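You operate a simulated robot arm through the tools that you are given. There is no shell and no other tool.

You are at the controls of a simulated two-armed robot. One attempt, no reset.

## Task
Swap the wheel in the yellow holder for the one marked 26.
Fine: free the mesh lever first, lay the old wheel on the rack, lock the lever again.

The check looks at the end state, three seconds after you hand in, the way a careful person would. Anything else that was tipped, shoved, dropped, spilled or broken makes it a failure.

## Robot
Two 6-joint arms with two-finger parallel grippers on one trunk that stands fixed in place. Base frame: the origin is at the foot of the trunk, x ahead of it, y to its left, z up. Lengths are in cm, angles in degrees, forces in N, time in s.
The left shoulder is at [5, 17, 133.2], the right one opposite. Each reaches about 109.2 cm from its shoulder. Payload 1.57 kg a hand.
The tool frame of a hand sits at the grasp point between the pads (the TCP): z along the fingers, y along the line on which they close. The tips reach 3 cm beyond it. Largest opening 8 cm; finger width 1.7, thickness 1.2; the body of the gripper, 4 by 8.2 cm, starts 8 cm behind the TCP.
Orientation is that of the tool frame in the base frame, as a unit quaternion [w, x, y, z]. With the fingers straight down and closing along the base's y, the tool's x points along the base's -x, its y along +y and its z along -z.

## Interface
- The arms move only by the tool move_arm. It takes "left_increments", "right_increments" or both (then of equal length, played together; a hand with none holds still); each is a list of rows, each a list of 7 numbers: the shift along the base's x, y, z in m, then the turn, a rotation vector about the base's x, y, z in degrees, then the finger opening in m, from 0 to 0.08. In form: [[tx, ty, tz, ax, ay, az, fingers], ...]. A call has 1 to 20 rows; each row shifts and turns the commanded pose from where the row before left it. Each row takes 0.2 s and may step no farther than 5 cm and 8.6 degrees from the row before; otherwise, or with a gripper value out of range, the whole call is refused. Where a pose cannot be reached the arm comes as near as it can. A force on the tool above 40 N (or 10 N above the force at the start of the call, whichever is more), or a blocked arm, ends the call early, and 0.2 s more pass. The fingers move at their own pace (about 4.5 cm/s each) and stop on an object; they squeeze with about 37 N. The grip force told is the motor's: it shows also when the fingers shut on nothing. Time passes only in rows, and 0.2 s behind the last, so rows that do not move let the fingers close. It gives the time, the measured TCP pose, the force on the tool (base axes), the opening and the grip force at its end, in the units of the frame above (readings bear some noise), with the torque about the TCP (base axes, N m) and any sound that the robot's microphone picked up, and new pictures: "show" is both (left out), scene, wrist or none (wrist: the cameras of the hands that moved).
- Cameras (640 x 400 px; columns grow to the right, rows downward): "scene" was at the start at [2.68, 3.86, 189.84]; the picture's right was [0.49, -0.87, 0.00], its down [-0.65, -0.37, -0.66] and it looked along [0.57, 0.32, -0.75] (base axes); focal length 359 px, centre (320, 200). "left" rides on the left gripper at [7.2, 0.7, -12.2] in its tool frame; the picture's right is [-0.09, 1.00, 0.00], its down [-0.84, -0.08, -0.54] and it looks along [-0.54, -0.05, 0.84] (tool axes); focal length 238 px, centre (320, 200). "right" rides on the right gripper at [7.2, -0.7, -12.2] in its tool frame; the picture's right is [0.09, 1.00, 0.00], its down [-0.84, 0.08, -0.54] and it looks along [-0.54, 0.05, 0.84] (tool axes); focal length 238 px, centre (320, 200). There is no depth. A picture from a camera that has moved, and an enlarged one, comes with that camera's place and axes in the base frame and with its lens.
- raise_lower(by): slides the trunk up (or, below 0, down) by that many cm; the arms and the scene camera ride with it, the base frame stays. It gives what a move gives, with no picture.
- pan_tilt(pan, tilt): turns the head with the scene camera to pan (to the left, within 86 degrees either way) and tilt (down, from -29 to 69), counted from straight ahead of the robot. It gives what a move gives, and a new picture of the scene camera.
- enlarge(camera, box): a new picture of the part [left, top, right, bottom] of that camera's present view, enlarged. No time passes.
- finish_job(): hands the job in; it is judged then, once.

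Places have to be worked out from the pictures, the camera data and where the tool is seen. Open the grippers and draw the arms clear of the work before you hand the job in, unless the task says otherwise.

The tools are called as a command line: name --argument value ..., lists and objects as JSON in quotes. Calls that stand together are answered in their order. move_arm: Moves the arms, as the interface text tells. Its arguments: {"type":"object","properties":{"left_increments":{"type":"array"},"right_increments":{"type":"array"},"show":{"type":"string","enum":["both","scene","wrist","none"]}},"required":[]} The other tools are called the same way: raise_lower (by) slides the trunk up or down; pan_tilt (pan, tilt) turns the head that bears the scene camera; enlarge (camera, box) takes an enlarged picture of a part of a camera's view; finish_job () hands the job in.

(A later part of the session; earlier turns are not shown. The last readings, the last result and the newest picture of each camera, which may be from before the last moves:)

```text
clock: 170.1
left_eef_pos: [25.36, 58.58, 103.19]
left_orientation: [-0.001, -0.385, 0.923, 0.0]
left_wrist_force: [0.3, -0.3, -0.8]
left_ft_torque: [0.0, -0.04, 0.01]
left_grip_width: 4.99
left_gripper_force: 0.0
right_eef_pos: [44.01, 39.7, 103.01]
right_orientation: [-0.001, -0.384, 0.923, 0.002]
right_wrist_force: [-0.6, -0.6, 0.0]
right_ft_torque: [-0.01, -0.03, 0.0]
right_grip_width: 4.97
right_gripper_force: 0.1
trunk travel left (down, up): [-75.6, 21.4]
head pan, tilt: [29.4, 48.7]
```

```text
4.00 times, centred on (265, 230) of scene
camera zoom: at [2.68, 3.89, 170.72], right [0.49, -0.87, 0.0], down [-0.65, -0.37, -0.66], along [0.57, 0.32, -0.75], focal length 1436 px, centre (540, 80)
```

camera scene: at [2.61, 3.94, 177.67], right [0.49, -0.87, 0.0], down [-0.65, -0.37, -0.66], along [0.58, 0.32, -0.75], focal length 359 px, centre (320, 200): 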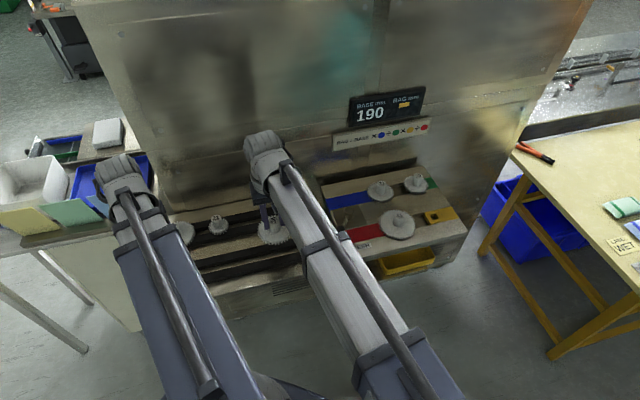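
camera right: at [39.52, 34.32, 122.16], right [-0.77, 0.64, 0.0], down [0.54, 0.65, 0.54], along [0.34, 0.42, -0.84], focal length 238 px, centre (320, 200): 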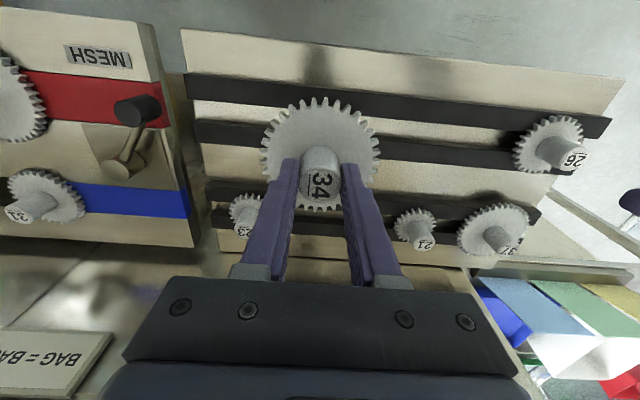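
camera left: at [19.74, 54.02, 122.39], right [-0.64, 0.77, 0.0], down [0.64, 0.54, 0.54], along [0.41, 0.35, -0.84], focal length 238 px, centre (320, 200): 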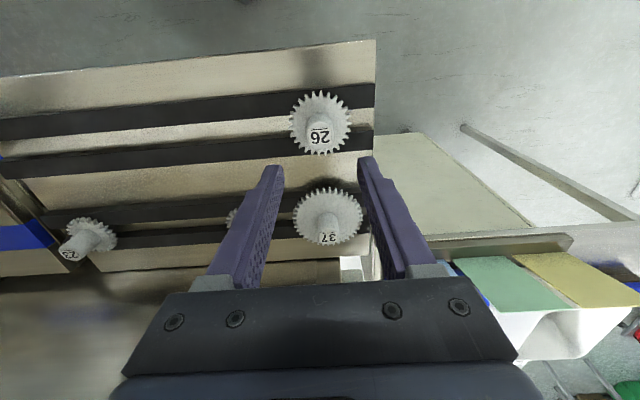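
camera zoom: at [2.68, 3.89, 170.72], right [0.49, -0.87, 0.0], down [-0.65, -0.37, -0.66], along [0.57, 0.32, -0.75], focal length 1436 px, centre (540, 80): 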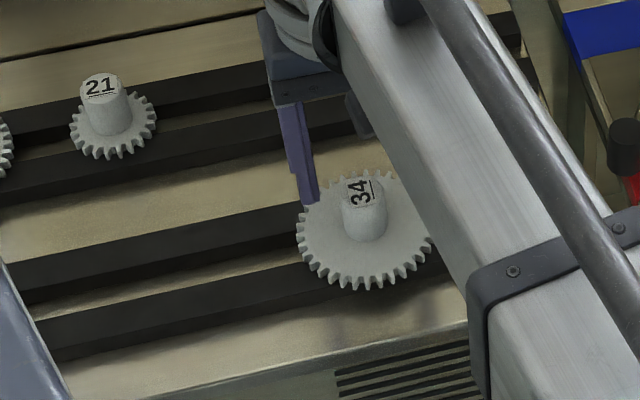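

34 lies flat across the front rails. I raise and take the right hand back to its parking place on the right.

raise_lower --by 7

move_arm --right_increments '[[0.0108, -0.0422, 0, 0, 0, 0, 0.05], [0.0108, -0.0422, 0, 0, 0, 0, 0.05], [0.0108, -0.0422, 0, 0, 0, 0, 0.05], [0.0108, -0.0422, 0, 0, 0, 0, 0.05], [0.0108, -0.0422, 0, 0, 0, 0, 0.05], [0.0108, -0.0422, 0, 0, 0, 0, 0.05], [0.0108, -0.0422, 0, 0, 0, 0, 0.05], [0.0108, -0.0422, 0, 0, 0, 0, 0.05], [0.0108, -0.0422, 0, 0, 0, 0, 0.05], [0.0108, -0.0422, 0, 0, 0, 0, 0.05], [0.0108, -0.0422, 0, 0, 0, 0, 0.05], [0.0108, -0.0422, 0, 0, 0, 0, 0.05], [0.0108, -0.0422, 0, 0, 0, 0, 0.05]]' --show "scene"

enlarge --camera "scene" --box '[310, 160, 480, 280]'

enlarge --camera "scene" --box '[140, 190, 340, 320]'

```text
clock: 171.2
left_eef_pos: [25.44, 58.51, 110.02]
left_orientation: [-0.001, -0.385, 0.923, 0.001]
left_wrist_force: [0.7, -0.2, 0.5]
left_ft_torque: [0.03, -0.01, -0.02]
left_grip_width: 5.01
left_gripper_force: 0.0
right_eef_pos: [43.99, 39.81, 110.1]
right_orientation: [0.001, -0.385, 0.923, 0.002]
right_wrist_force: [-0.8, -0.6, -1.3]
right_ft_torque: [-0.01, 0.03, -0.01]
right_grip_width: 5.01
right_gripper_force: 0.0
trunk travel left (down, up): [-82.6, 14.4]
head pan, tilt: [29.4, 48.7]
```

```text
clock: 174.0
left_eef_pos: [25.54, 58.53, 110.24]
left_orientation: [-0.001, -0.385, 0.923, 0.0]
left_wrist_force: [-0.5, 0.9, -1.0]
left_ft_torque: [0.01, -0.01, 0.0]
left_grip_width: 5.0
left_gripper_force: 0.2
right_eef_pos: [58.13, -15.13, 110.14]
right_orientation: [0.0, -0.384, 0.923, 0.002]
right_wrist_force: [0.2, -0.1, 0.4]
right_ft_torque: [0.0, -0.02, -0.02]
right_grip_width: 4.99
right_gripper_force: 0.0
trunk travel left (down, up): [-82.6, 14.4]
head pan, tilt: [29.4, 48.7]
camera scene: at [2.69, 3.77, 177.72], right [0.49, -0.87, 0.0], down [-0.65, -0.37, -0.66], along [0.57, 0.32, -0.75], focal length 359 px, centre (320, 200)
```

scene: 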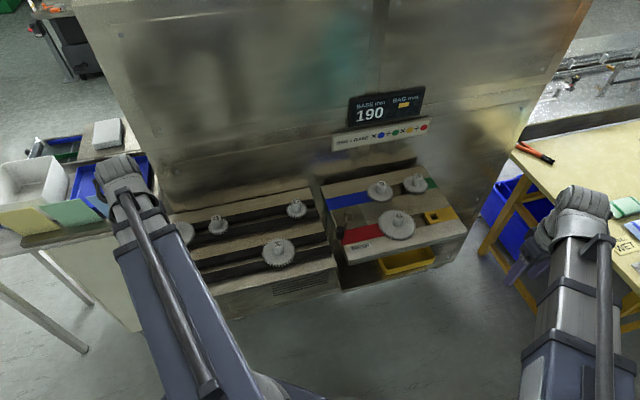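

```text
3.33 times, centred on (395, 220) of scene
camera zoom: at [2.69, 3.77, 177.72], right [0.49, -0.87, 0.0], down [-0.65, -0.37, -0.66], along [0.57, 0.32, -0.75], focal length 1196 px, centre (70, 133)
```

zoom: 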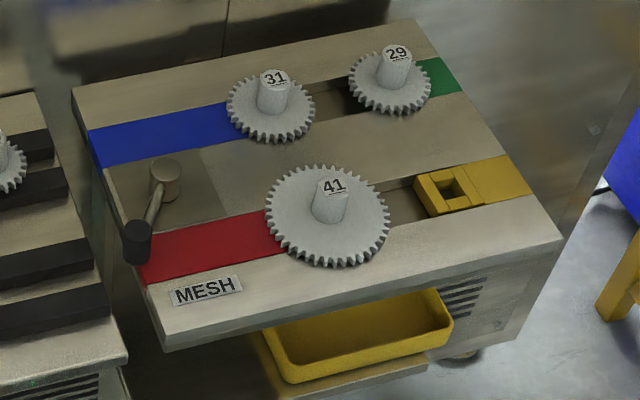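

```text
3.08 times, centred on (240, 255) of scene
camera zoom: at [2.69, 3.77, 177.72], right [0.49, -0.87, 0.0], down [-0.65, -0.37, -0.66], along [0.57, 0.32, -0.75], focal length 1104 px, centre (566, 31)
```

zoom: 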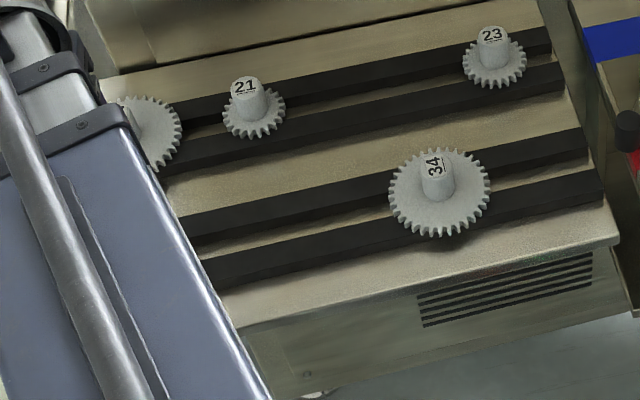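

34 is well placed; the socket and neighbours look undisturbed. Now wheel 26: I first turn the left hand 90° above it, so a first grip centres it in the wall-ward direction.

move_arm --left_increments '[[0, 0, 0, 0, 0, 8.2, 0.05], [0, 0, 0, 0, 0, 8.2, 0.05], [0, 0, 0, 0, 0, 8.2, 0.05], [0, 0, 0, 0, 0, 8.2, 0.05], [0, 0, 0, 0, 0, 8.2, 0.05], [0, 0, 0, 0, 0, 8.2, 0.05], [0, 0, 0, 0, 0, 8.2, 0.05], [0, 0, 0, 0, 0, 8.2, 0.05], [0, 0, 0, 0, 0, 8.2, 0.05], [0, 0, 0, 0, 0, 8.2, 0.05], [0, 0, 0, 0, 0, 8.0, 0.05]]' --show "wrist"

enlarge --camera "left" --box '[240, 60, 400, 180]'

```text
clock: 176.4
left_eef_pos: [25.47, 58.58, 110.15]
left_orientation: [0.001, 0.925, -0.38, 0.001]
left_wrist_force: [0.2, -0.1, -0.2]
left_ft_torque: [-0.03, 0.0, -0.01]
left_grip_width: 4.98
left_gripper_force: 0.2
right_eef_pos: [58.14, -15.02, 110.2]
right_orientation: [0.0, -0.383, 0.924, 0.002]
right_wrist_force: [0.3, 0.1, -0.2]
right_ft_torque: [-0.03, 0.0, 0.01]
right_grip_width: 4.98
right_gripper_force: 0.1
trunk travel left (down, up): [-82.6, 14.4]
head pan, tilt: [29.4, 48.7]
camera left: at [29.94, 53.12, 122.45], right [-0.76, -0.64, 0.0], down [-0.54, 0.64, 0.54], along [-0.35, 0.41, -0.84], focal length 238 px, centre (320, 200)
```

left: 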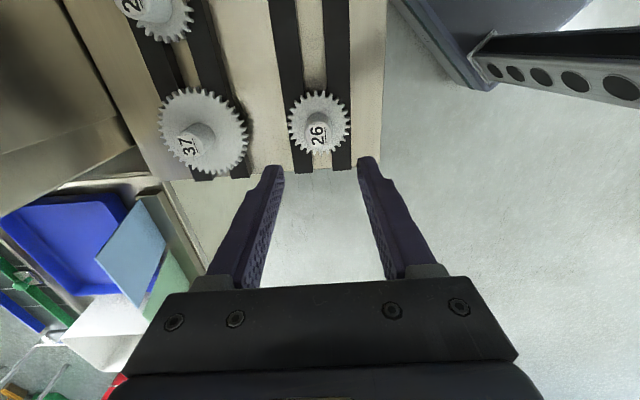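

```text
3.33 times, centred on (320, 120) of left
camera zoom: at [29.94, 53.12, 122.45], right [-0.76, -0.64, 0.0], down [-0.54, 0.64, 0.54], along [-0.35, 0.41, -0.84], focal length 794 px, centre (320, 467)
```

zoom: 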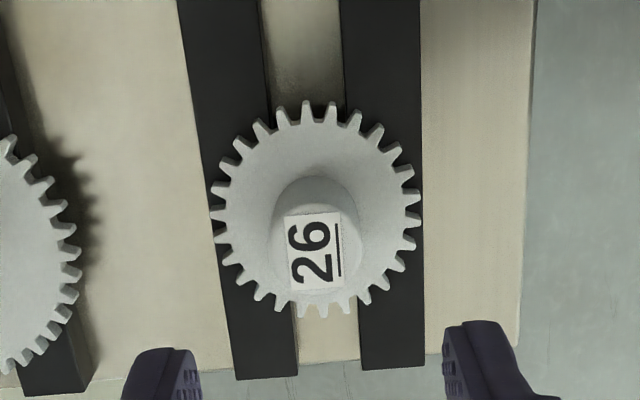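

I zoom further to check wheel 26's rotation relative to the rails (its square shank must be square to the socket).

enlarge --camera "left" --box '[295, 100, 345, 150]'

```text
8.00 times, centred on (320, 125) of left
camera zoom: at [29.94, 53.12, 122.45], right [-0.76, -0.64, 0.0], down [-0.54, 0.64, 0.54], along [-0.35, 0.41, -0.84], focal length 1907 px, centre (320, 800)
```

zoom: 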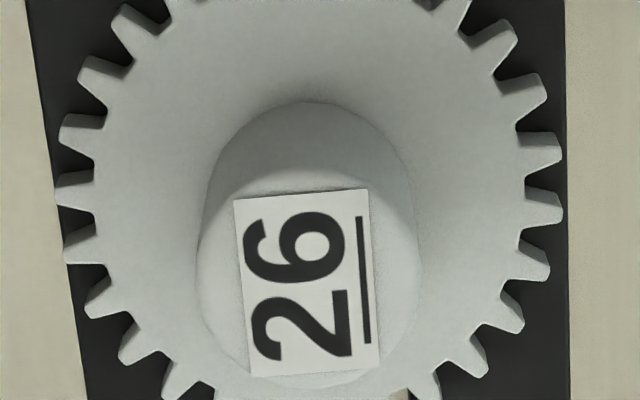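

Wheel 26 is square to the rails within ~1°. I lower to the hub and close once to centre it in this direction.

raise_lower --by -9.4

raise_lower --by -0.9

move_arm --left_increments '[[0, 0, 0, 0, 0, 0, 0.035], [0, 0, 0, 0, 0, 0, 0.029], [0, 0, 0, 0, 0, 0, 0.026], [0, 0, 0, 0, 0, 0, 0.02], [0, 0, 0, 0, 0, 0, 0.02]]' --show "wrist"

```text
clock: 177.7
left_eef_pos: [25.45, 58.57, 100.6]
left_orientation: [0.001, 0.925, -0.381, 0.0]
left_wrist_force: [-0.1, -0.7, 0.3]
left_ft_torque: [0.02, -0.02, 0.02]
left_grip_width: 4.99
left_gripper_force: 0.1
right_eef_pos: [58.13, -15.03, 100.82]
right_orientation: [0.0, -0.383, 0.924, 0.002]
right_wrist_force: [-0.5, -0.1, 0.4]
right_ft_torque: [0.0, -0.02, -0.01]
right_grip_width: 5.03
right_gripper_force: 0.1
trunk travel left (down, up): [-73.2, 23.8]
head pan, tilt: [29.4, 48.7]
```

```text
clock: 178.3
left_eef_pos: [25.37, 58.46, 99.85]
left_orientation: [0.001, 0.925, -0.38, 0.001]
left_wrist_force: [0.2, 0.1, 0.2]
left_ft_torque: [0.02, 0.02, -0.02]
left_grip_width: 4.99
left_gripper_force: 0.0
right_eef_pos: [58.13, -15.1, 99.74]
right_orientation: [0.0, -0.383, 0.924, 0.002]
right_wrist_force: [0.0, -0.8, 0.1]
right_ft_torque: [0.0, 0.0, -0.01]
right_grip_width: 4.99
right_gripper_force: 0.0
trunk travel left (down, up): [-72.3, 24.7]
head pan, tilt: [29.4, 48.7]
```

```text
clock: 179.5
left_eef_pos: [25.31, 58.59, 99.83]
left_orientation: [0.001, 0.925, -0.381, 0.0]
left_wrist_force: [0.9, 0.2, 0.8]
left_ft_torque: [0.03, -0.01, 0.0]
left_grip_width: 2.68
left_gripper_force: 37.1
right_eef_pos: [58.07, -14.99, 99.86]
right_orientation: [0.0, -0.384, 0.923, 0.002]
right_wrist_force: [0.4, 0.2, -0.1]
right_ft_torque: [0.01, -0.02, 0.01]
right_grip_width: 5.0
right_gripper_force: 0.1
trunk travel left (down, up): [-72.3, 24.7]
head pan, tilt: [29.4, 48.7]
camera left: at [29.92, 53.1, 112.16], right [-0.77, -0.64, 0.0], down [-0.54, 0.64, 0.54], along [-0.35, 0.41, -0.84], focal length 238 px, centre (320, 200)
```

left: 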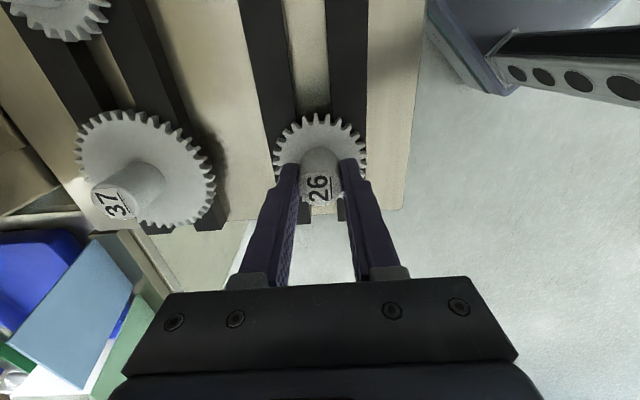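

Centred in this direction. I open, turn back 90° around the hub, and grip the other way.

move_arm --left_increments '[[0, 0, 0, 0, 0, 0, 0.03], [0, 0, 0, 0, 0, 0, 0.05], [0, 0, 0, 0, 0, -8.2, 0.05], [0, 0, 0, 0, 0, -8.2, 0.05], [0, 0, 0, 0, 0, -8.2, 0.05], [0, 0, 0, 0, 0, -8.2, 0.05], [0, 0, 0, 0, 0, -8.2, 0.05], [0, 0, 0, 0, 0, -8.2, 0.05], [0, 0, 0, 0, 0, -8.2, 0.05], [0, 0, 0, 0, 0, -8.2, 0.05], [0, 0, 0, 0, 0, -8.2, 0.05], [0, 0, 0, 0, 0, -8.2, 0.05], [0, 0, 0, 0, 0, -8.2, 0.05], [0, 0, 0, 0, 0, 0, 0.05]]' --show "none"

enlarge --camera "left" --box '[240, 100, 400, 220]'

```text
clock: 182.5
left_eef_pos: [25.39, 58.61, 99.88]
left_orientation: [-0.002, -0.383, 0.924, 0.001]
left_wrist_force: [0.3, -0.1, -0.3]
left_ft_torque: [0.02, 0.01, -0.04]
left_grip_width: 4.97
left_gripper_force: 0.0
right_eef_pos: [58.1, -15.11, 99.72]
right_orientation: [0.0, -0.384, 0.923, 0.002]
right_wrist_force: [0.1, -0.6, 0.7]
right_ft_torque: [-0.03, 0.0, 0.02]
right_grip_width: 5.02
right_gripper_force: 0.1
trunk travel left (down, up): [-72.3, 24.7]
head pan, tilt: [29.4, 48.7]
```

```text
3.33 times, centred on (320, 160) of left
camera zoom: at [19.79, 53.97, 112.15], right [-0.64, 0.77, 0.0], down [0.65, 0.54, 0.54], along [0.42, 0.35, -0.84], focal length 794 px, centre (320, 333)
```

zoom: 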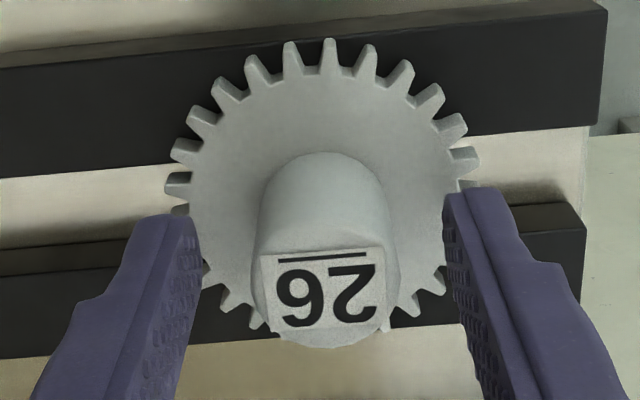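

Hub is centred in the hand. I close on it and zoom to measure the wheel's rotation relative to the hand.

move_arm --left_increments '[[0, 0, 0, 0, 0, 0, 0.035], [0, 0, 0, 0, 0, 0, 0.029], [0, 0, 0, 0, 0, 0, 0.026], [0, 0, 0, 0, 0, 0, 0.0], [0, 0, 0, 0, 0, 0, 0.0], [0, 0, 0, 0, 0, 0, 0.0]]' --show "none"

enlarge --camera "left" --box '[280, 140, 360, 210]'

enlarge --camera "left" --box '[240, 100, 400, 220]'

```text
clock: 183.9
left_eef_pos: [25.47, 58.61, 99.82]
left_orientation: [-0.001, -0.384, 0.923, 0.0]
left_wrist_force: [-0.8, 0.4, 2.7]
left_ft_torque: [-0.04, 0.0, -0.02]
left_grip_width: 2.64
left_gripper_force: 37.0
right_eef_pos: [58.08, -15.1, 99.81]
right_orientation: [0.0, -0.383, 0.924, 0.002]
right_wrist_force: [0.3, 0.4, -0.2]
right_ft_torque: [0.0, 0.01, -0.01]
right_grip_width: 4.98
right_gripper_force: 0.1
trunk travel left (down, up): [-72.3, 24.7]
head pan, tilt: [29.4, 48.7]
```

```text
5.71 times, centred on (320, 175) of left
camera zoom: at [19.79, 53.96, 112.16], right [-0.64, 0.77, 0.0], down [0.65, 0.54, 0.54], along [0.41, 0.35, -0.84], focal length 1362 px, centre (320, 343)
```

zoom: 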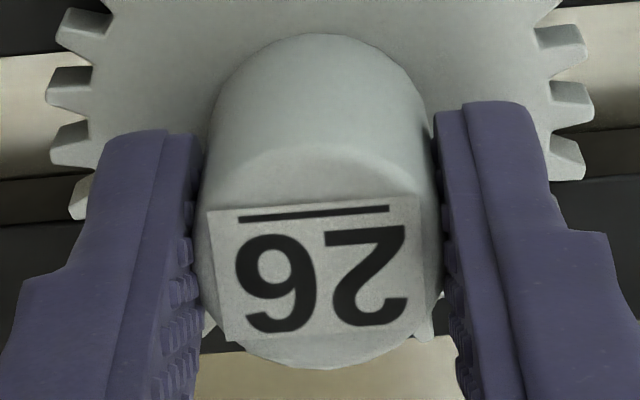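

```text
3.33 times, centred on (320, 160) of left
camera zoom: at [19.79, 53.96, 112.16], right [-0.64, 0.77, 0.0], down [0.65, 0.54, 0.54], along [0.41, 0.35, -0.84], focal length 794 px, centre (320, 333)
```

zoom: 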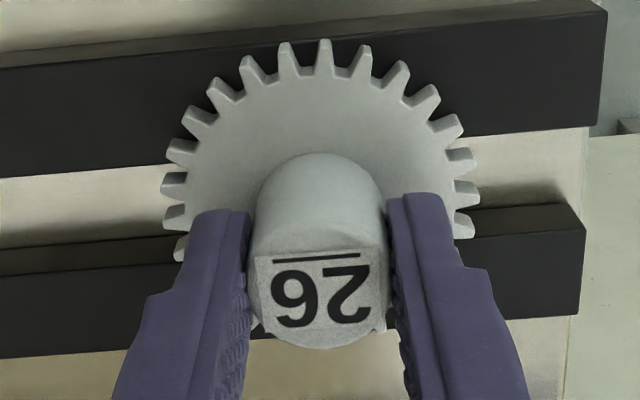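

Rotation is aligned (label −4.2°, same as a seated wheel). I lift 26 by 10 cm and carry it over toward the yellow socket.

raise_lower --by 10

move_arm --left_increments '[[0.0304, -0.0304, 0, 0, 0, 0, 0.0], [0.0304, -0.0304, 0, 0, 0, 0, 0.0], [0.0304, -0.0304, 0, 0, 0, 0, 0.0], [0.0304, -0.0304, 0, 0, 0, 0, 0.0], [0.0304, -0.0304, 0, 0, 0, 0, 0.0], [0.0304, -0.0304, 0, 0, 0, 0, 0.0], [0.0304, -0.0304, 0, 0, 0, 0, 0.0], [0.0304, -0.0304, 0, 0, 0, 0, 0.0], [0.0304, -0.0304, 0, 0, 0, 0, 0.0], [0.0304, -0.0304, 0, 0, 0, 0, 0.0], [0.0304, -0.0304, 0, 0, 0, 0, 0.0], [0.0304, -0.0304, 0, 0, 0, 0, 0.0], [0.0304, -0.0304, 0, 0, 0, 0, 0.0], [0.0304, -0.0304, 0, 0, 0, 0, 0.0]]' --show "both"

```text
clock: 185.2
left_eef_pos: [25.45, 58.6, 109.85]
left_orientation: [-0.002, -0.384, 0.923, 0.0]
left_wrist_force: [-0.6, 0.0, -1.1]
left_ft_torque: [0.03, 0.01, 0.01]
left_grip_width: 2.64
left_gripper_force: 36.9
right_eef_pos: [58.11, -15.09, 109.71]
right_orientation: [0.0, -0.384, 0.924, 0.002]
right_wrist_force: [-0.1, -0.9, 0.1]
right_ft_torque: [-0.03, 0.01, 0.0]
right_grip_width: 5.01
right_gripper_force: 0.1
trunk travel left (down, up): [-82.3, 14.7]
head pan, tilt: [29.4, 48.7]
```

```text
clock: 188.2
left_eef_pos: [68.09, 15.88, 109.82]
left_orientation: [-0.001, -0.384, 0.923, 0.001]
left_wrist_force: [0.4, 0.2, -0.9]
left_ft_torque: [0.0, 0.02, 0.04]
left_grip_width: 2.64
left_gripper_force: 37.5
right_eef_pos: [58.17, -15.11, 109.77]
right_orientation: [0.0, -0.384, 0.923, 0.001]
right_wrist_force: [-0.7, -0.6, 0.0]
right_ft_torque: [0.03, 0.01, 0.0]
right_grip_width: 5.0
right_gripper_force: 0.0
trunk travel left (down, up): [-82.3, 14.7]
head pan, tilt: [29.4, 48.7]
camera scene: at [2.75, 3.79, 177.42], right [0.49, -0.87, 0.0], down [-0.65, -0.37, -0.66], along [0.57, 0.32, -0.75], focal length 359 px, centre (320, 200)
camera left: at [62.51, 11.25, 122.13], right [-0.64, 0.77, 0.0], down [0.65, 0.54, 0.54], along [0.41, 0.35, -0.84], focal length 238 px, centre (320, 200)
```

scene: 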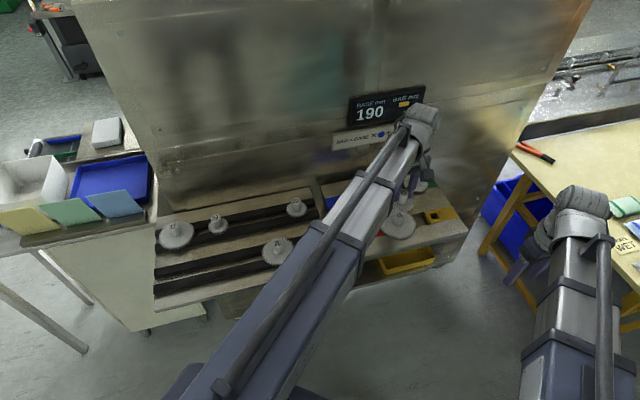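
left: 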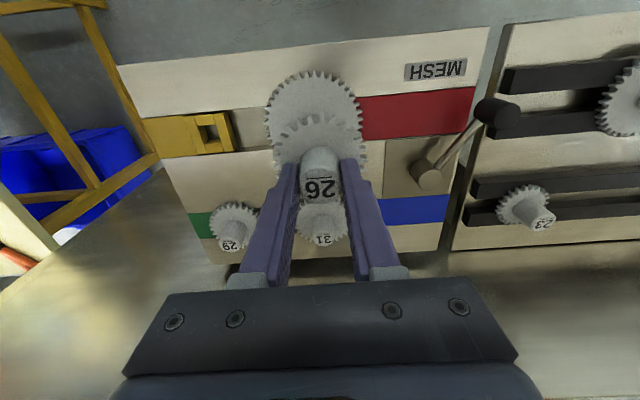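

From here the left camera sees the open socket; I zoom to measure its centre.

enlarge --camera "left" --box '[140, 100, 250, 170]'

```text
5.71 times, centred on (195, 135) of left
camera zoom: at [62.51, 11.25, 122.13], right [-0.64, 0.77, 0.0], down [0.65, 0.54, 0.54], along [0.41, 0.35, -0.84], focal length 1362 px, centre (1034, 571)
```

zoom: 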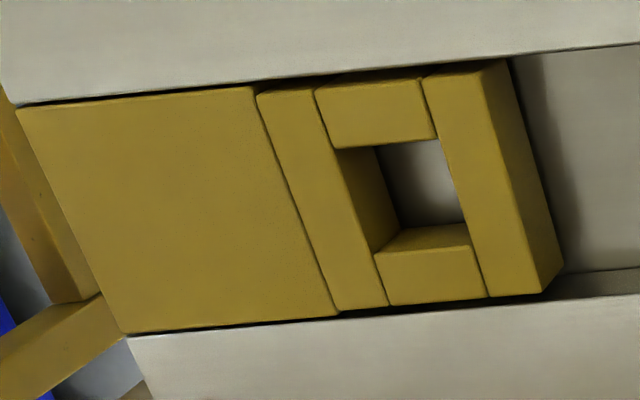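

Socket centre measures ≈(77.06,7.08) from this oblique view; combined with the earlier hub readings I take (77.07,6.92) for the hand. I move there above the socket.

move_arm --left_increments '[[0.03, -0.0298, 0, 0, 0, -0.05, 0.0], [0.03, -0.0298, 0, 0, 0, -0.05, 0.0], [0.0299, -0.0298, 0, 0, 0, -0.06, 0.0], [0, 0, 0, 0, 0, 0, 0.0]]' --show "wrist"

enlarge --camera "left" --box '[220, 60, 420, 220]'

enlarge --camera "scene" --box '[400, 160, 470, 240]'

```text
clock: 189.2
left_eef_pos: [76.88, 7.2, 109.82]
left_orientation: [-0.001, -0.382, 0.924, 0.0]
left_wrist_force: [-0.3, -0.3, -0.6]
left_ft_torque: [0.0, 0.0, 0.01]
left_grip_width: 2.63
left_gripper_force: 37.2
right_eef_pos: [58.08, -15.05, 109.85]
right_orientation: [0.001, -0.383, 0.924, 0.001]
right_wrist_force: [0.5, -0.6, 0.2]
right_ft_torque: [-0.01, 0.01, -0.01]
right_grip_width: 5.0
right_gripper_force: 0.1
trunk travel left (down, up): [-82.3, 14.7]
head pan, tilt: [29.4, 48.7]
camera left: at [71.28, 2.53, 122.18], right [-0.64, 0.77, 0.0], down [0.65, 0.54, 0.54], along [0.42, 0.35, -0.84], focal length 238 px, centre (320, 200)
```

left: 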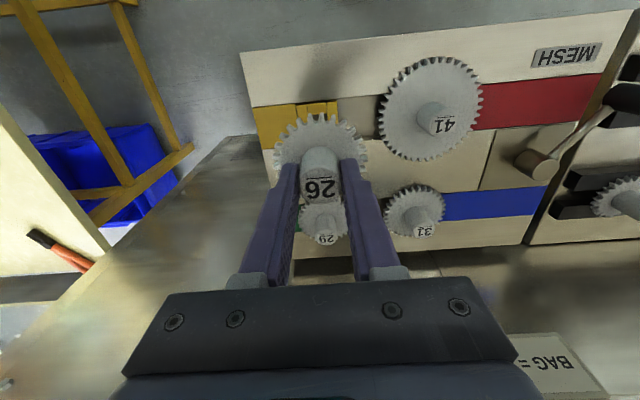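

```text
2.50 times, centred on (320, 140) of left
camera zoom: at [71.28, 2.53, 122.18], right [-0.64, 0.77, 0.0], down [0.65, 0.54, 0.54], along [0.42, 0.35, -0.84], focal length 596 px, centre (320, 350)
```

zoom: 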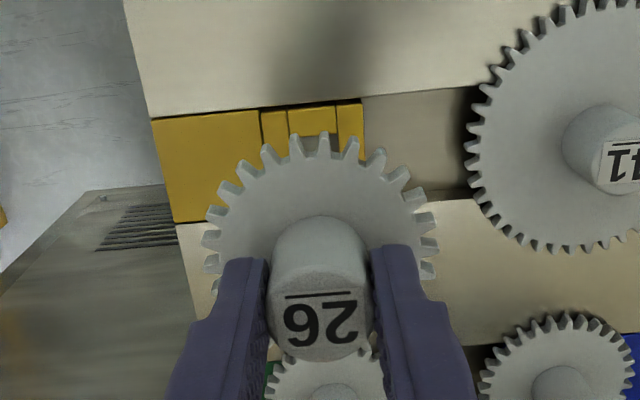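

```text
5.00 times, centred on (435, 200) of scene
camera zoom: at [2.62, 3.92, 177.42], right [0.49, -0.87, 0.0], down [-0.65, -0.37, -0.66], along [0.58, 0.32, -0.75], focal length 1794 px, centre (-255, 200)
```

zoom: 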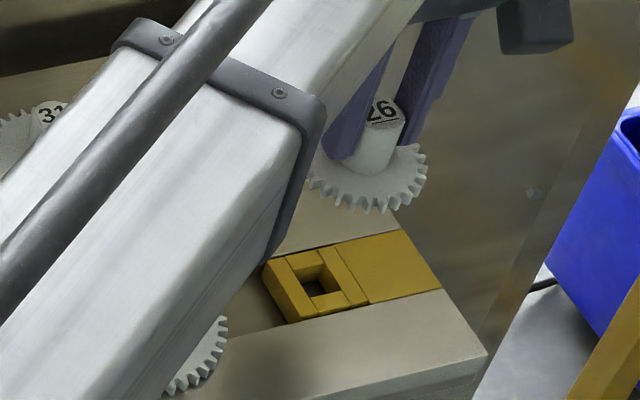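

The scene camera sees wheel and socket together – useful. I zoom the left camera on the visible socket edge to refine the sideways alignment.

enlarge --camera "left" --box '[290, 90, 350, 130]'

```text
10.00 times, centred on (320, 110) of left
camera zoom: at [71.28, 2.53, 122.18], right [-0.64, 0.77, 0.0], down [0.65, 0.54, 0.54], along [0.42, 0.35, -0.84], focal length 2384 px, centre (320, 1100)
```

zoom: 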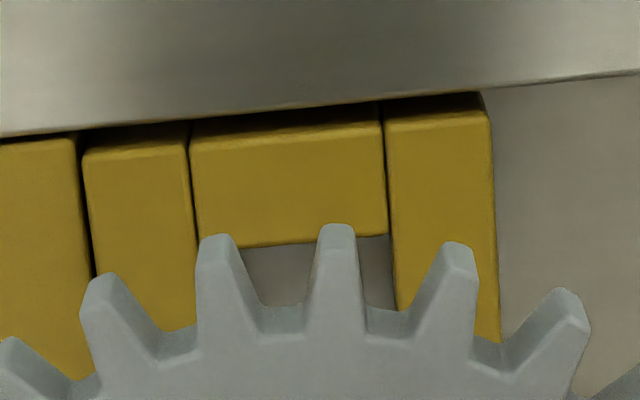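

Sideways the socket centre lies 1–3 mm further to +u; in depth it agrees. I shift 2 mm along +u and lower 7 cm.

move_arm --left_increments '[[0.0014, -0.0014, 0, 0, 0, 0, 0.0], [0, 0, 0, 0, 0, 0, 0.0]]' --show "none"

raise_lower --by -7

enlarge --camera "scene" --box '[410, 160, 470, 220]'

enlarge --camera "left" --box '[220, 60, 420, 220]'

```text
clock: 189.8
left_eef_pos: [77.1, 6.97, 109.75]
left_orientation: [-0.001, -0.382, 0.924, 0.001]
left_wrist_force: [0.3, -0.1, -0.4]
left_ft_torque: [0.0, 0.0, 0.01]
left_grip_width: 2.66
left_gripper_force: 37.1
right_eef_pos: [58.08, -15.17, 109.89]
right_orientation: [0.0, -0.383, 0.924, 0.002]
right_wrist_force: [0.1, -0.3, 0.2]
right_ft_torque: [0.04, 0.03, -0.02]
right_grip_width: 5.01
right_gripper_force: 0.0
trunk travel left (down, up): [-82.3, 14.7]
head pan, tilt: [29.4, 48.7]
```

```text
clock: 190.9
left_eef_pos: [77.14, 7.07, 102.85]
left_orientation: [0.001, -0.382, 0.924, 0.001]
left_wrist_force: [-0.2, -0.5, 0.1]
left_ft_torque: [0.02, 0.03, 0.0]
left_grip_width: 2.66
left_gripper_force: 37.1
right_eef_pos: [58.14, -15.13, 102.89]
right_orientation: [0.0, -0.384, 0.923, 0.002]
right_wrist_force: [-0.7, 0.6, 0.3]
right_ft_torque: [0.02, -0.02, 0.0]
right_grip_width: 5.0
right_gripper_force: 0.1
trunk travel left (down, up): [-75.3, 21.7]
head pan, tilt: [29.4, 48.7]
```

```text
6.67 times, centred on (440, 190) of scene
camera zoom: at [2.66, 3.85, 170.43], right [0.49, -0.87, 0.0], down [-0.65, -0.37, -0.66], along [0.58, 0.32, -0.75], focal length 2393 px, centre (-480, 267)
```

zoom: 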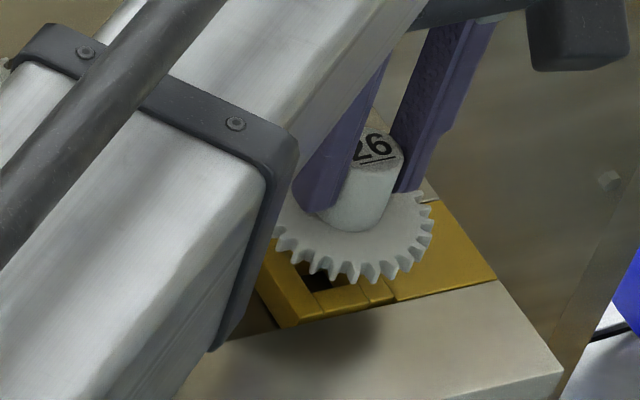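

```text
2.50 times, centred on (320, 140) of left
camera zoom: at [71.44, 2.38, 115.16], right [-0.64, 0.77, 0.0], down [0.65, 0.54, 0.54], along [0.42, 0.35, -0.84], focal length 596 px, centre (320, 350)
```

zoom: 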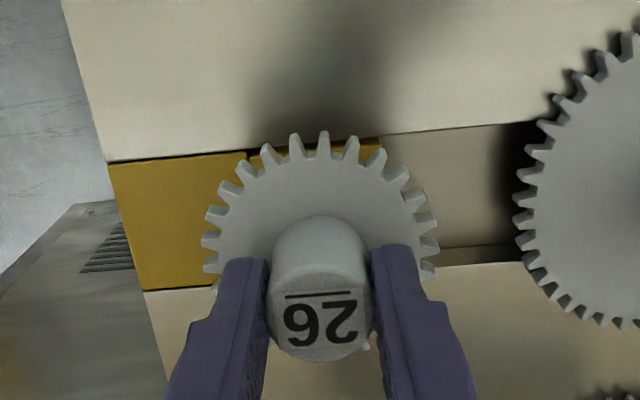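

Hand is at the chosen place, wheel ~3 cm above its seat. I lower in small steps and watch for contact.

raise_lower --by -0.8

raise_lower --by -0.4

raise_lower --by -0.3

```text
clock: 191.5
left_eef_pos: [77.14, 6.99, 102.05]
left_orientation: [-0.002, -0.381, 0.925, 0.0]
left_wrist_force: [0.2, 0.0, -1.4]
left_ft_torque: [0.01, 0.02, 0.01]
left_grip_width: 2.66
left_gripper_force: 36.6
right_eef_pos: [58.12, -15.12, 102.01]
right_orientation: [0.0, -0.384, 0.924, 0.002]
right_wrist_force: [-0.2, 0.0, -0.8]
right_ft_torque: [0.01, 0.02, -0.02]
right_grip_width: 4.99
right_gripper_force: 0.1
trunk travel left (down, up): [-74.5, 22.5]
head pan, tilt: [29.4, 48.7]
```

```text
clock: 192.0
left_eef_pos: [77.11, 7.04, 101.49]
left_orientation: [-0.001, -0.382, 0.924, 0.0]
left_wrist_force: [0.6, -0.1, -0.3]
left_ft_torque: [0.02, -0.02, -0.02]
left_grip_width: 2.64
left_gripper_force: 36.8
right_eef_pos: [58.23, -15.04, 101.6]
right_orientation: [0.0, -0.383, 0.924, 0.003]
right_wrist_force: [0.3, 0.3, 0.1]
right_ft_torque: [0.01, -0.01, 0.0]
right_grip_width: 5.0
right_gripper_force: 0.1
trunk travel left (down, up): [-74.1, 22.9]
head pan, tilt: [29.4, 48.7]
```

```text
clock: 192.5
left_eef_pos: [77.13, 7.06, 101.3]
left_orientation: [-0.001, -0.381, 0.924, 0.0]
left_wrist_force: [0.6, 0.4, -1.2]
left_ft_torque: [0.01, 0.01, 0.0]
left_grip_width: 2.65
left_gripper_force: 37.1
right_eef_pos: [58.09, -15.03, 101.38]
right_orientation: [0.0, -0.383, 0.924, 0.002]
right_wrist_force: [0.3, 0.1, 0.0]
right_ft_torque: [0.01, -0.03, 0.03]
right_grip_width: 5.0
right_gripper_force: 0.0
trunk travel left (down, up): [-73.8, 23.2]
head pan, tilt: [29.4, 48.7]
```

No contact yet. Continuing in small steps.

raise_lower --by -0.25

raise_lower --by -0.2

raise_lower --by -0.2

```text
clock: 193.0
left_eef_pos: [77.16, 7.0, 101.04]
left_orientation: [-0.002, -0.382, 0.924, 0.0]
left_wrist_force: [1.5, -0.5, 0.6]
left_ft_torque: [0.0, 0.0, -0.04]
left_grip_width: 2.64
left_gripper_force: 36.6
right_eef_pos: [58.17, -15.13, 101.09]
right_orientation: [0.0, -0.383, 0.924, 0.002]
right_wrist_force: [-0.7, -0.5, 0.5]
right_ft_torque: [-0.01, 0.02, -0.02]
right_grip_width: 4.98
right_gripper_force: 0.0
trunk travel left (down, up): [-73.6, 23.4]
head pan, tilt: [29.4, 48.7]
```

```text
clock: 193.6
left_eef_pos: [77.07, 6.98, 100.84]
left_orientation: [-0.001, -0.381, 0.924, 0.0]
left_wrist_force: [0.0, -0.2, -0.9]
left_ft_torque: [-0.05, 0.01, -0.01]
left_grip_width: 2.67
left_gripper_force: 37.3
right_eef_pos: [58.09, -15.07, 100.81]
right_orientation: [0.001, -0.384, 0.924, 0.001]
right_wrist_force: [-0.6, 0.3, 0.5]
right_ft_torque: [-0.01, -0.01, 0.02]
right_grip_width: 5.01
right_gripper_force: 0.0
trunk travel left (down, up): [-73.4, 23.6]
head pan, tilt: [29.4, 48.7]
```

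```text
clock: 194.1
left_eef_pos: [77.12, 6.99, 100.61]
left_orientation: [-0.001, -0.382, 0.924, 0.0]
left_wrist_force: [-0.3, -0.1, -1.0]
left_ft_torque: [0.01, -0.01, -0.01]
left_grip_width: 2.63
left_gripper_force: 36.9
right_eef_pos: [58.09, -14.98, 100.56]
right_orientation: [0.0, -0.384, 0.923, 0.002]
right_wrist_force: [1.1, 0.2, 0.4]
right_ft_torque: [-0.03, 0.02, -0.01]
right_grip_width: 5.01
right_gripper_force: 0.1
trunk travel left (down, up): [-73.2, 23.8]
head pan, tilt: [29.4, 48.7]
```

Still free, so the shank is entering. A few more steps down to the seat.

raise_lower --by -0.2

raise_lower --by -0.2

raise_lower --by -0.15

enlarge --camera "left" --box '[220, 60, 420, 220]'

```text
clock: 194.6
left_eef_pos: [77.14, 7.03, 100.47]
left_orientation: [-0.001, -0.382, 0.924, 0.0]
left_wrist_force: [-0.7, -0.5, -1.5]
left_ft_torque: [-0.03, 0.0, 0.0]
left_grip_width: 2.64
left_gripper_force: 37.6
right_eef_pos: [58.19, -14.98, 100.43]
right_orientation: [0.001, -0.384, 0.924, 0.003]
right_wrist_force: [-0.5, -0.1, 0.0]
right_ft_torque: [0.01, -0.01, 0.0]
right_grip_width: 5.03
right_gripper_force: 0.1
trunk travel left (down, up): [-73.0, 24.0]
head pan, tilt: [29.4, 48.7]
```

```text
clock: 195.1
left_eef_pos: [76.98, 7.07, 100.15]
left_orientation: [-0.002, -0.382, 0.924, 0.001]
left_wrist_force: [-1.4, -0.1, -0.6]
left_ft_torque: [0.0, -0.02, 0.0]
left_grip_width: 2.63
left_gripper_force: 36.3
right_eef_pos: [58.14, -15.07, 100.24]
right_orientation: [0.0, -0.383, 0.924, 0.003]
right_wrist_force: [-0.6, -0.3, 0.4]
right_ft_torque: [0.0, 0.0, 0.0]
right_grip_width: 5.0
right_gripper_force: 0.1
trunk travel left (down, up): [-72.8, 24.2]
head pan, tilt: [29.4, 48.7]
```

```text
clock: 195.6
left_eef_pos: [77.18, 7.13, 100.07]
left_orientation: [-0.001, -0.382, 0.924, 0.001]
left_wrist_force: [-1.2, -1.1, -1.7]
left_ft_torque: [-0.06, 0.04, 0.0]
left_grip_width: 2.63
left_gripper_force: 37.3
right_eef_pos: [58.13, -15.0, 100.15]
right_orientation: [0.0, -0.383, 0.924, 0.001]
right_wrist_force: [-1.0, -0.6, -0.7]
right_ft_torque: [-0.03, -0.02, 0.01]
right_grip_width: 4.98
right_gripper_force: 0.1
trunk travel left (down, up): [-72.6, 24.4]
head pan, tilt: [29.4, 48.7]
```

```text
2.50 times, centred on (320, 140) of left
camera zoom: at [71.45, 2.38, 112.45], right [-0.64, 0.77, 0.0], down [0.65, 0.54, 0.54], along [0.42, 0.35, -0.84], focal length 596 px, centre (320, 350)
```

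zoom: 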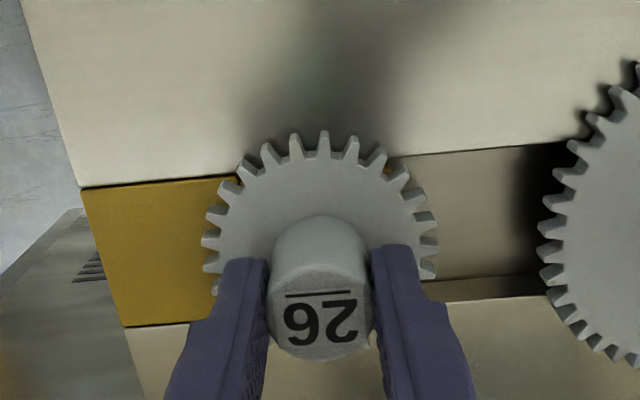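

Almost seated (about 2 mm to go), no lateral forces. I lower in 1 mm steps to contact.

raise_lower --by -0.12

raise_lower --by -0.1

```text
clock: 196.1
left_eef_pos: [77.1, 6.95, 100.05]
left_orientation: [0.0, -0.383, 0.924, 0.001]
left_wrist_force: [1.5, 1.5, 6.3]
left_ft_torque: [0.01, -0.07, 0.01]
left_grip_width: 2.64
left_gripper_force: 36.7
right_eef_pos: [58.2, -15.01, 99.9]
right_orientation: [0.001, -0.384, 0.923, 0.001]
right_wrist_force: [0.0, -0.5, 0.3]
right_ft_torque: [-0.02, 0.02, -0.02]
right_grip_width: 5.0
right_gripper_force: 0.1
trunk travel left (down, up): [-72.5, 24.5]
head pan, tilt: [29.4, 48.7]
```

```text
clock: 196.6
left_eef_pos: [77.04, 7.06, 100.05]
left_orientation: [-0.001, -0.383, 0.924, 0.001]
left_wrist_force: [4.7, 1.1, 14.3]
left_ft_torque: [0.05, -0.16, -0.01]
left_grip_width: 2.64
left_gripper_force: 36.9
right_eef_pos: [58.05, -15.05, 99.95]
right_orientation: [0.0, -0.383, 0.924, 0.001]
right_wrist_force: [0.2, 0.3, 0.5]
right_ft_torque: [0.0, -0.01, 0.01]
right_grip_width: 4.99
right_gripper_force: 0.0
trunk travel left (down, up): [-72.4, 24.6]
head pan, tilt: [29.4, 48.7]
```

Seated with 14 N at exactly the expected height. I open the fingers and rise to inspect.

move_arm --left_increments '[[0, 0, 0, 0, 0, 0, 0.028], [0, 0, 0, 0, 0, 0, 0.035], [0, 0, 0, 0, 0, 0, 0.05], [0, 0, 0, 0, 0, 0, 0.05]]' --show "none"

raise_lower --by 3

enlarge --camera "left" --box '[220, 60, 420, 220]'

```text
clock: 197.6
left_eef_pos: [77.17, 7.01, 99.95]
left_orientation: [-0.002, -0.382, 0.924, 0.001]
left_wrist_force: [-0.4, 0.4, 0.3]
left_ft_torque: [-0.01, -0.01, -0.03]
left_grip_width: 5.03
left_gripper_force: 0.2
right_eef_pos: [58.16, -15.05, 99.86]
right_orientation: [0.0, -0.383, 0.924, 0.002]
right_wrist_force: [0.6, -0.2, 0.3]
right_ft_torque: [0.02, 0.01, 0.0]
right_grip_width: 5.01
right_gripper_force: 0.1
trunk travel left (down, up): [-72.4, 24.6]
head pan, tilt: [29.4, 48.7]
```

```text
clock: 198.4
left_eef_pos: [77.15, 7.04, 102.88]
left_orientation: [-0.001, -0.382, 0.924, 0.001]
left_wrist_force: [0.1, 1.0, 0.1]
left_ft_torque: [0.03, -0.01, -0.02]
left_grip_width: 5.02
left_gripper_force: 0.2
right_eef_pos: [58.21, -14.96, 102.94]
right_orientation: [0.0, -0.384, 0.924, 0.002]
right_wrist_force: [-0.7, 0.1, 0.6]
right_ft_torque: [0.0, -0.02, -0.05]
right_grip_width: 5.0
right_gripper_force: 0.2
trunk travel left (down, up): [-75.4, 21.6]
head pan, tilt: [29.4, 48.7]
```

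```text
2.50 times, centred on (320, 140) of left
camera zoom: at [71.47, 2.38, 115.22], right [-0.64, 0.77, 0.0], down [0.65, 0.54, 0.54], along [0.42, 0.35, -0.84], focal length 596 px, centre (320, 350)
```

zoom: 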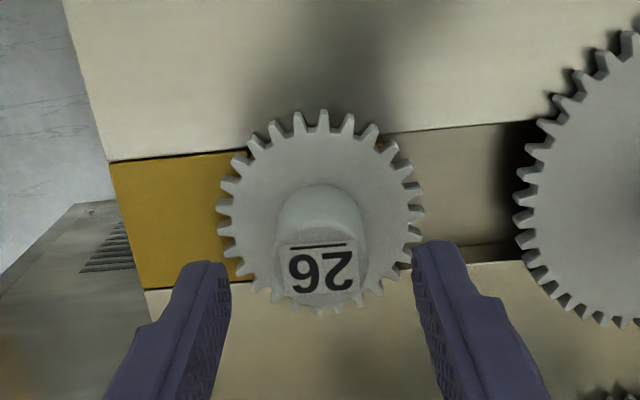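

26 sits in the yellow holder. I raise and go back to the lever with the left hand.

raise_lower --by 7

move_arm --left_increments '[[-0.0301, 0.0304, 0, 0, 0, -5.15, 0.05], [-0.0301, 0.0304, 0, 0, 0, -5.15, 0.05], [-0.0301, 0.0304, 0, 0, 0, -5.15, 0.05], [-0.0301, 0.0304, 0, 0, 0, -5.15, 0.05], [-0.0301, 0.0304, 0, 0, 0, -5.15, 0.05], [-0.0301, 0.0304, 0, 0, 0, -5.15, 0.05], [-0.0301, 0.0304, 0, 0, 0, -5.15, 0.05], [0, 0, 0, 0, 0, 0, 0.05]]' --show "both"

enlarge --camera "scene" --box '[330, 170, 480, 270]'

enlarge --camera "left" --box '[240, 80, 400, 240]'

```text
clock: 199.5
left_eef_pos: [77.24, 6.89, 109.91]
left_orientation: [-0.001, -0.382, 0.924, 0.001]
left_wrist_force: [0.0, 0.9, -0.4]
left_ft_torque: [0.0, 0.02, -0.03]
left_grip_width: 5.01
left_gripper_force: 0.1
right_eef_pos: [58.11, -15.13, 109.98]
right_orientation: [-0.001, -0.384, 0.923, 0.002]
right_wrist_force: [0.2, 0.1, -0.1]
right_ft_torque: [0.04, -0.02, 0.0]
right_grip_width: 5.0
right_gripper_force: 0.1
trunk travel left (down, up): [-82.4, 14.6]
head pan, tilt: [29.4, 48.7]
```

```text
clock: 201.3
left_eef_pos: [55.96, 28.44, 109.79]
left_orientation: [-0.001, -0.077, 0.997, 0.001]
left_wrist_force: [0.3, -0.7, 0.3]
left_ft_torque: [0.02, 0.02, 0.03]
left_grip_width: 5.01
left_gripper_force: 0.0
right_eef_pos: [58.13, -15.09, 109.93]
right_orientation: [0.0, -0.383, 0.924, 0.001]
right_wrist_force: [0.1, 0.1, -0.5]
right_ft_torque: [0.01, 0.01, -0.01]
right_grip_width: 5.0
right_gripper_force: 0.1
trunk travel left (down, up): [-82.4, 14.6]
head pan, tilt: [29.4, 48.7]
camera scene: at [2.73, 3.8, 177.5], right [0.49, -0.87, 0.0], down [-0.65, -0.37, -0.66], along [0.57, 0.32, -0.75], focal length 359 px, centre (320, 200)
camera left: at [48.73, 27.86, 122.23], right [-0.06, 1.0, 0.0], down [0.84, 0.05, 0.54], along [0.54, 0.04, -0.84], focal length 238 px, centre (320, 200)
```

scene: 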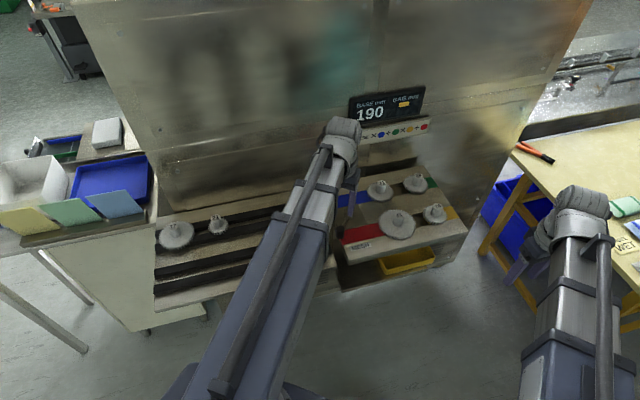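
left: 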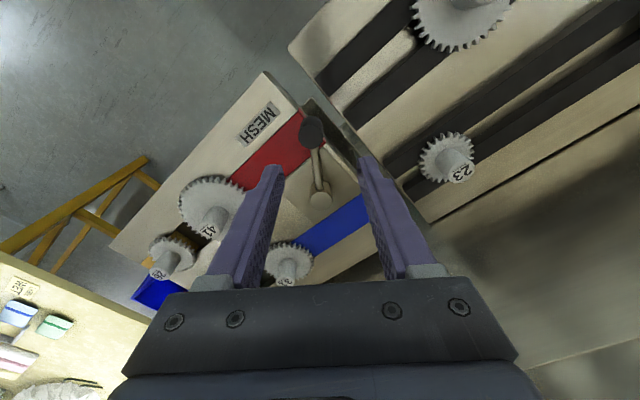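

```text
4.00 times, centred on (405, 220) of scene
camera zoom: at [2.73, 3.8, 177.5], right [0.49, -0.87, 0.0], down [-0.65, -0.37, -0.66], along [0.57, 0.32, -0.75], focal length 1436 px, centre (-20, 120)
```

zoom: 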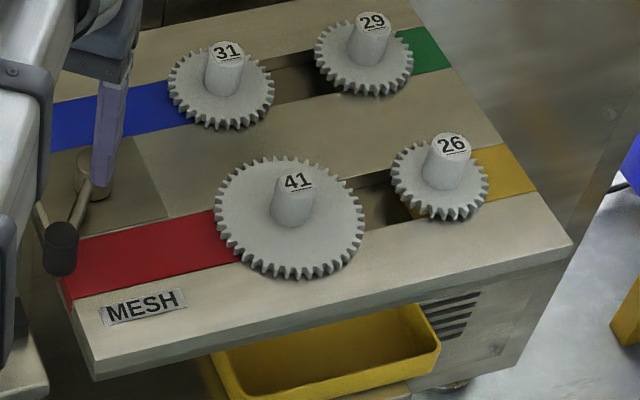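

```text
2.50 times, centred on (320, 160) of left
camera zoom: at [48.73, 27.86, 122.23], right [-0.06, 1.0, 0.0], down [0.84, 0.05, 0.54], along [0.54, 0.04, -0.84], focal length 596 px, centre (320, 300)
```

zoom: 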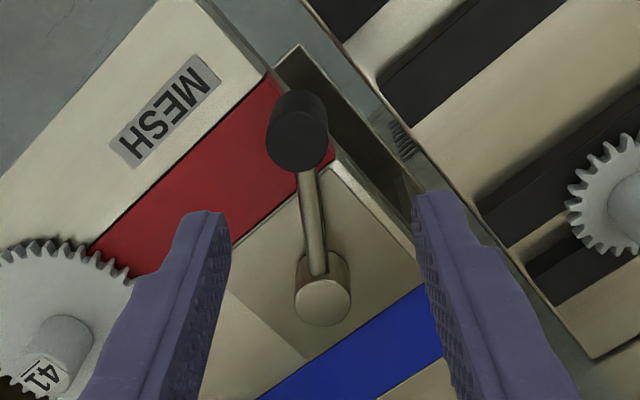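

26 is level in the holder like the others. I centre on the knob (8.5 mm shift) and lower around it.

move_arm --left_increments '[[0.0013, -0.0085, 0, 0, 0, 3, 0.05], [0, 0, 0, 0, 0, 0, 0.05]]' --show "none"

raise_lower --by -6.5

enlarge --camera "left" --box '[200, 80, 440, 260]'

```text
clock: 201.9
left_eef_pos: [56.04, 27.42, 109.87]
left_orientation: [0.0, -0.103, 0.995, 0.001]
left_wrist_force: [-0.3, 0.1, 0.0]
left_ft_torque: [-0.03, 0.0, -0.02]
left_grip_width: 5.01
left_gripper_force: 0.0
right_eef_pos: [58.11, -15.02, 110.0]
right_orientation: [0.001, -0.382, 0.924, 0.001]
right_wrist_force: [0.9, 0.2, 0.0]
right_ft_torque: [0.04, 0.0, 0.05]
right_grip_width: 5.01
right_gripper_force: 0.0
trunk travel left (down, up): [-82.4, 14.6]
head pan, tilt: [29.4, 48.7]
```

```text
clock: 202.9
left_eef_pos: [56.27, 27.5, 103.38]
left_orientation: [-0.001, -0.104, 0.995, 0.001]
left_wrist_force: [-0.2, -0.4, -0.4]
left_ft_torque: [0.02, 0.01, 0.02]
left_grip_width: 5.0
left_gripper_force: 0.0
right_eef_pos: [58.17, -15.14, 103.23]
right_orientation: [0.0, -0.383, 0.924, 0.001]
right_wrist_force: [0.2, 0.3, 0.2]
right_ft_torque: [0.05, -0.01, 0.04]
right_grip_width: 4.99
right_gripper_force: 0.1
trunk travel left (down, up): [-75.9, 21.1]
head pan, tilt: [29.4, 48.7]
```

```text
2.22 times, centred on (320, 170) of left
camera zoom: at [48.91, 26.6, 115.74], right [-0.12, 0.99, 0.0], down [0.84, 0.1, 0.54], along [0.54, 0.06, -0.84], focal length 530 px, centre (320, 267)
```

zoom: 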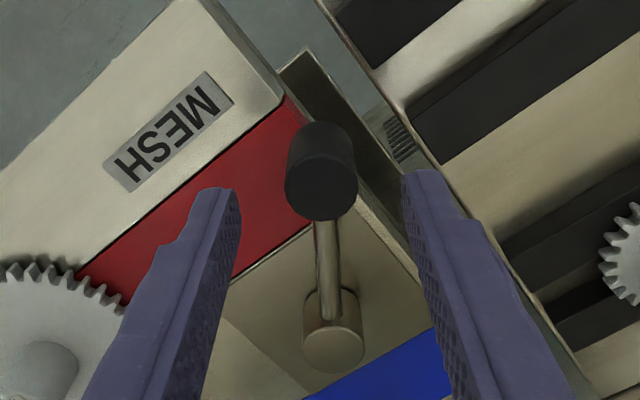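

Knob is between the fingers. I lower 2.8 cm and swing the lever back toward locked.

raise_lower --by -2.8

move_arm --left_increments '[[0, 0, 0, 0, 0, 0, 0.032], [0.0021, -0.00827, 0, 0, 0, 6, 0.032], [0.00295, -0.00801, 0, 0, 0, 6, 0.032], [0.00379, -0.00766, 0, 0, 0, 6, 0.032], [0.00456, -0.00722, 0, 0, 0, 6, 0.032], [0.0053, -0.0067, 0, 0, 0, 6, 0.032]]' --show "wrist"

```text
clock: 203.6
left_eef_pos: [56.21, 27.46, 100.62]
left_orientation: [-0.002, -0.103, 0.995, 0.001]
left_wrist_force: [0.0, -0.5, 0.0]
left_ft_torque: [-0.01, 0.01, 0.03]
left_grip_width: 4.99
left_gripper_force: 0.1
right_eef_pos: [58.13, -15.02, 100.65]
right_orientation: [0.0, -0.384, 0.923, 0.003]
right_wrist_force: [0.3, 0.1, -0.7]
right_ft_torque: [0.02, 0.0, -0.02]
right_grip_width: 5.01
right_gripper_force: 0.0
trunk travel left (down, up): [-73.1, 23.9]
head pan, tilt: [29.4, 48.7]
```

```text
clock: 205.0
left_eef_pos: [58.11, 23.63, 100.66]
left_orientation: [-0.001, -0.359, 0.934, 0.001]
left_wrist_force: [-0.2, 0.1, 0.0]
left_ft_torque: [0.01, -0.02, 0.0]
left_grip_width: 3.28
left_gripper_force: 0.6
right_eef_pos: [58.22, -15.16, 100.54]
right_orientation: [0.001, -0.383, 0.924, 0.002]
right_wrist_force: [-0.5, -0.1, -0.5]
right_ft_torque: [0.03, 0.03, -0.02]
right_grip_width: 4.97
right_gripper_force: 0.0
trunk travel left (down, up): [-73.1, 23.9]
head pan, tilt: [29.4, 48.7]
camera left: at [52.21, 19.25, 112.93], right [-0.6, 0.8, 0.0], down [0.67, 0.5, 0.54], along [0.43, 0.32, -0.84], focal length 238 px, centre (320, 200)
```

left: 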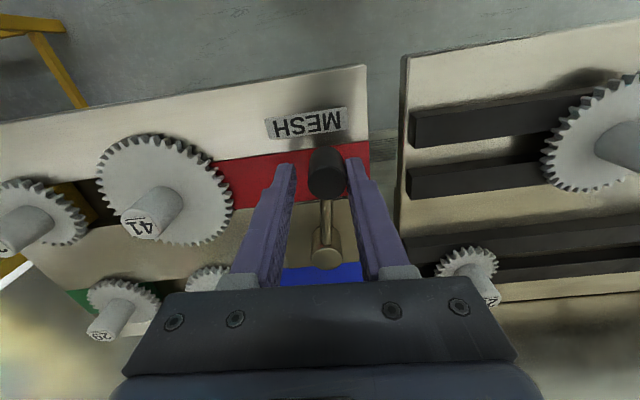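

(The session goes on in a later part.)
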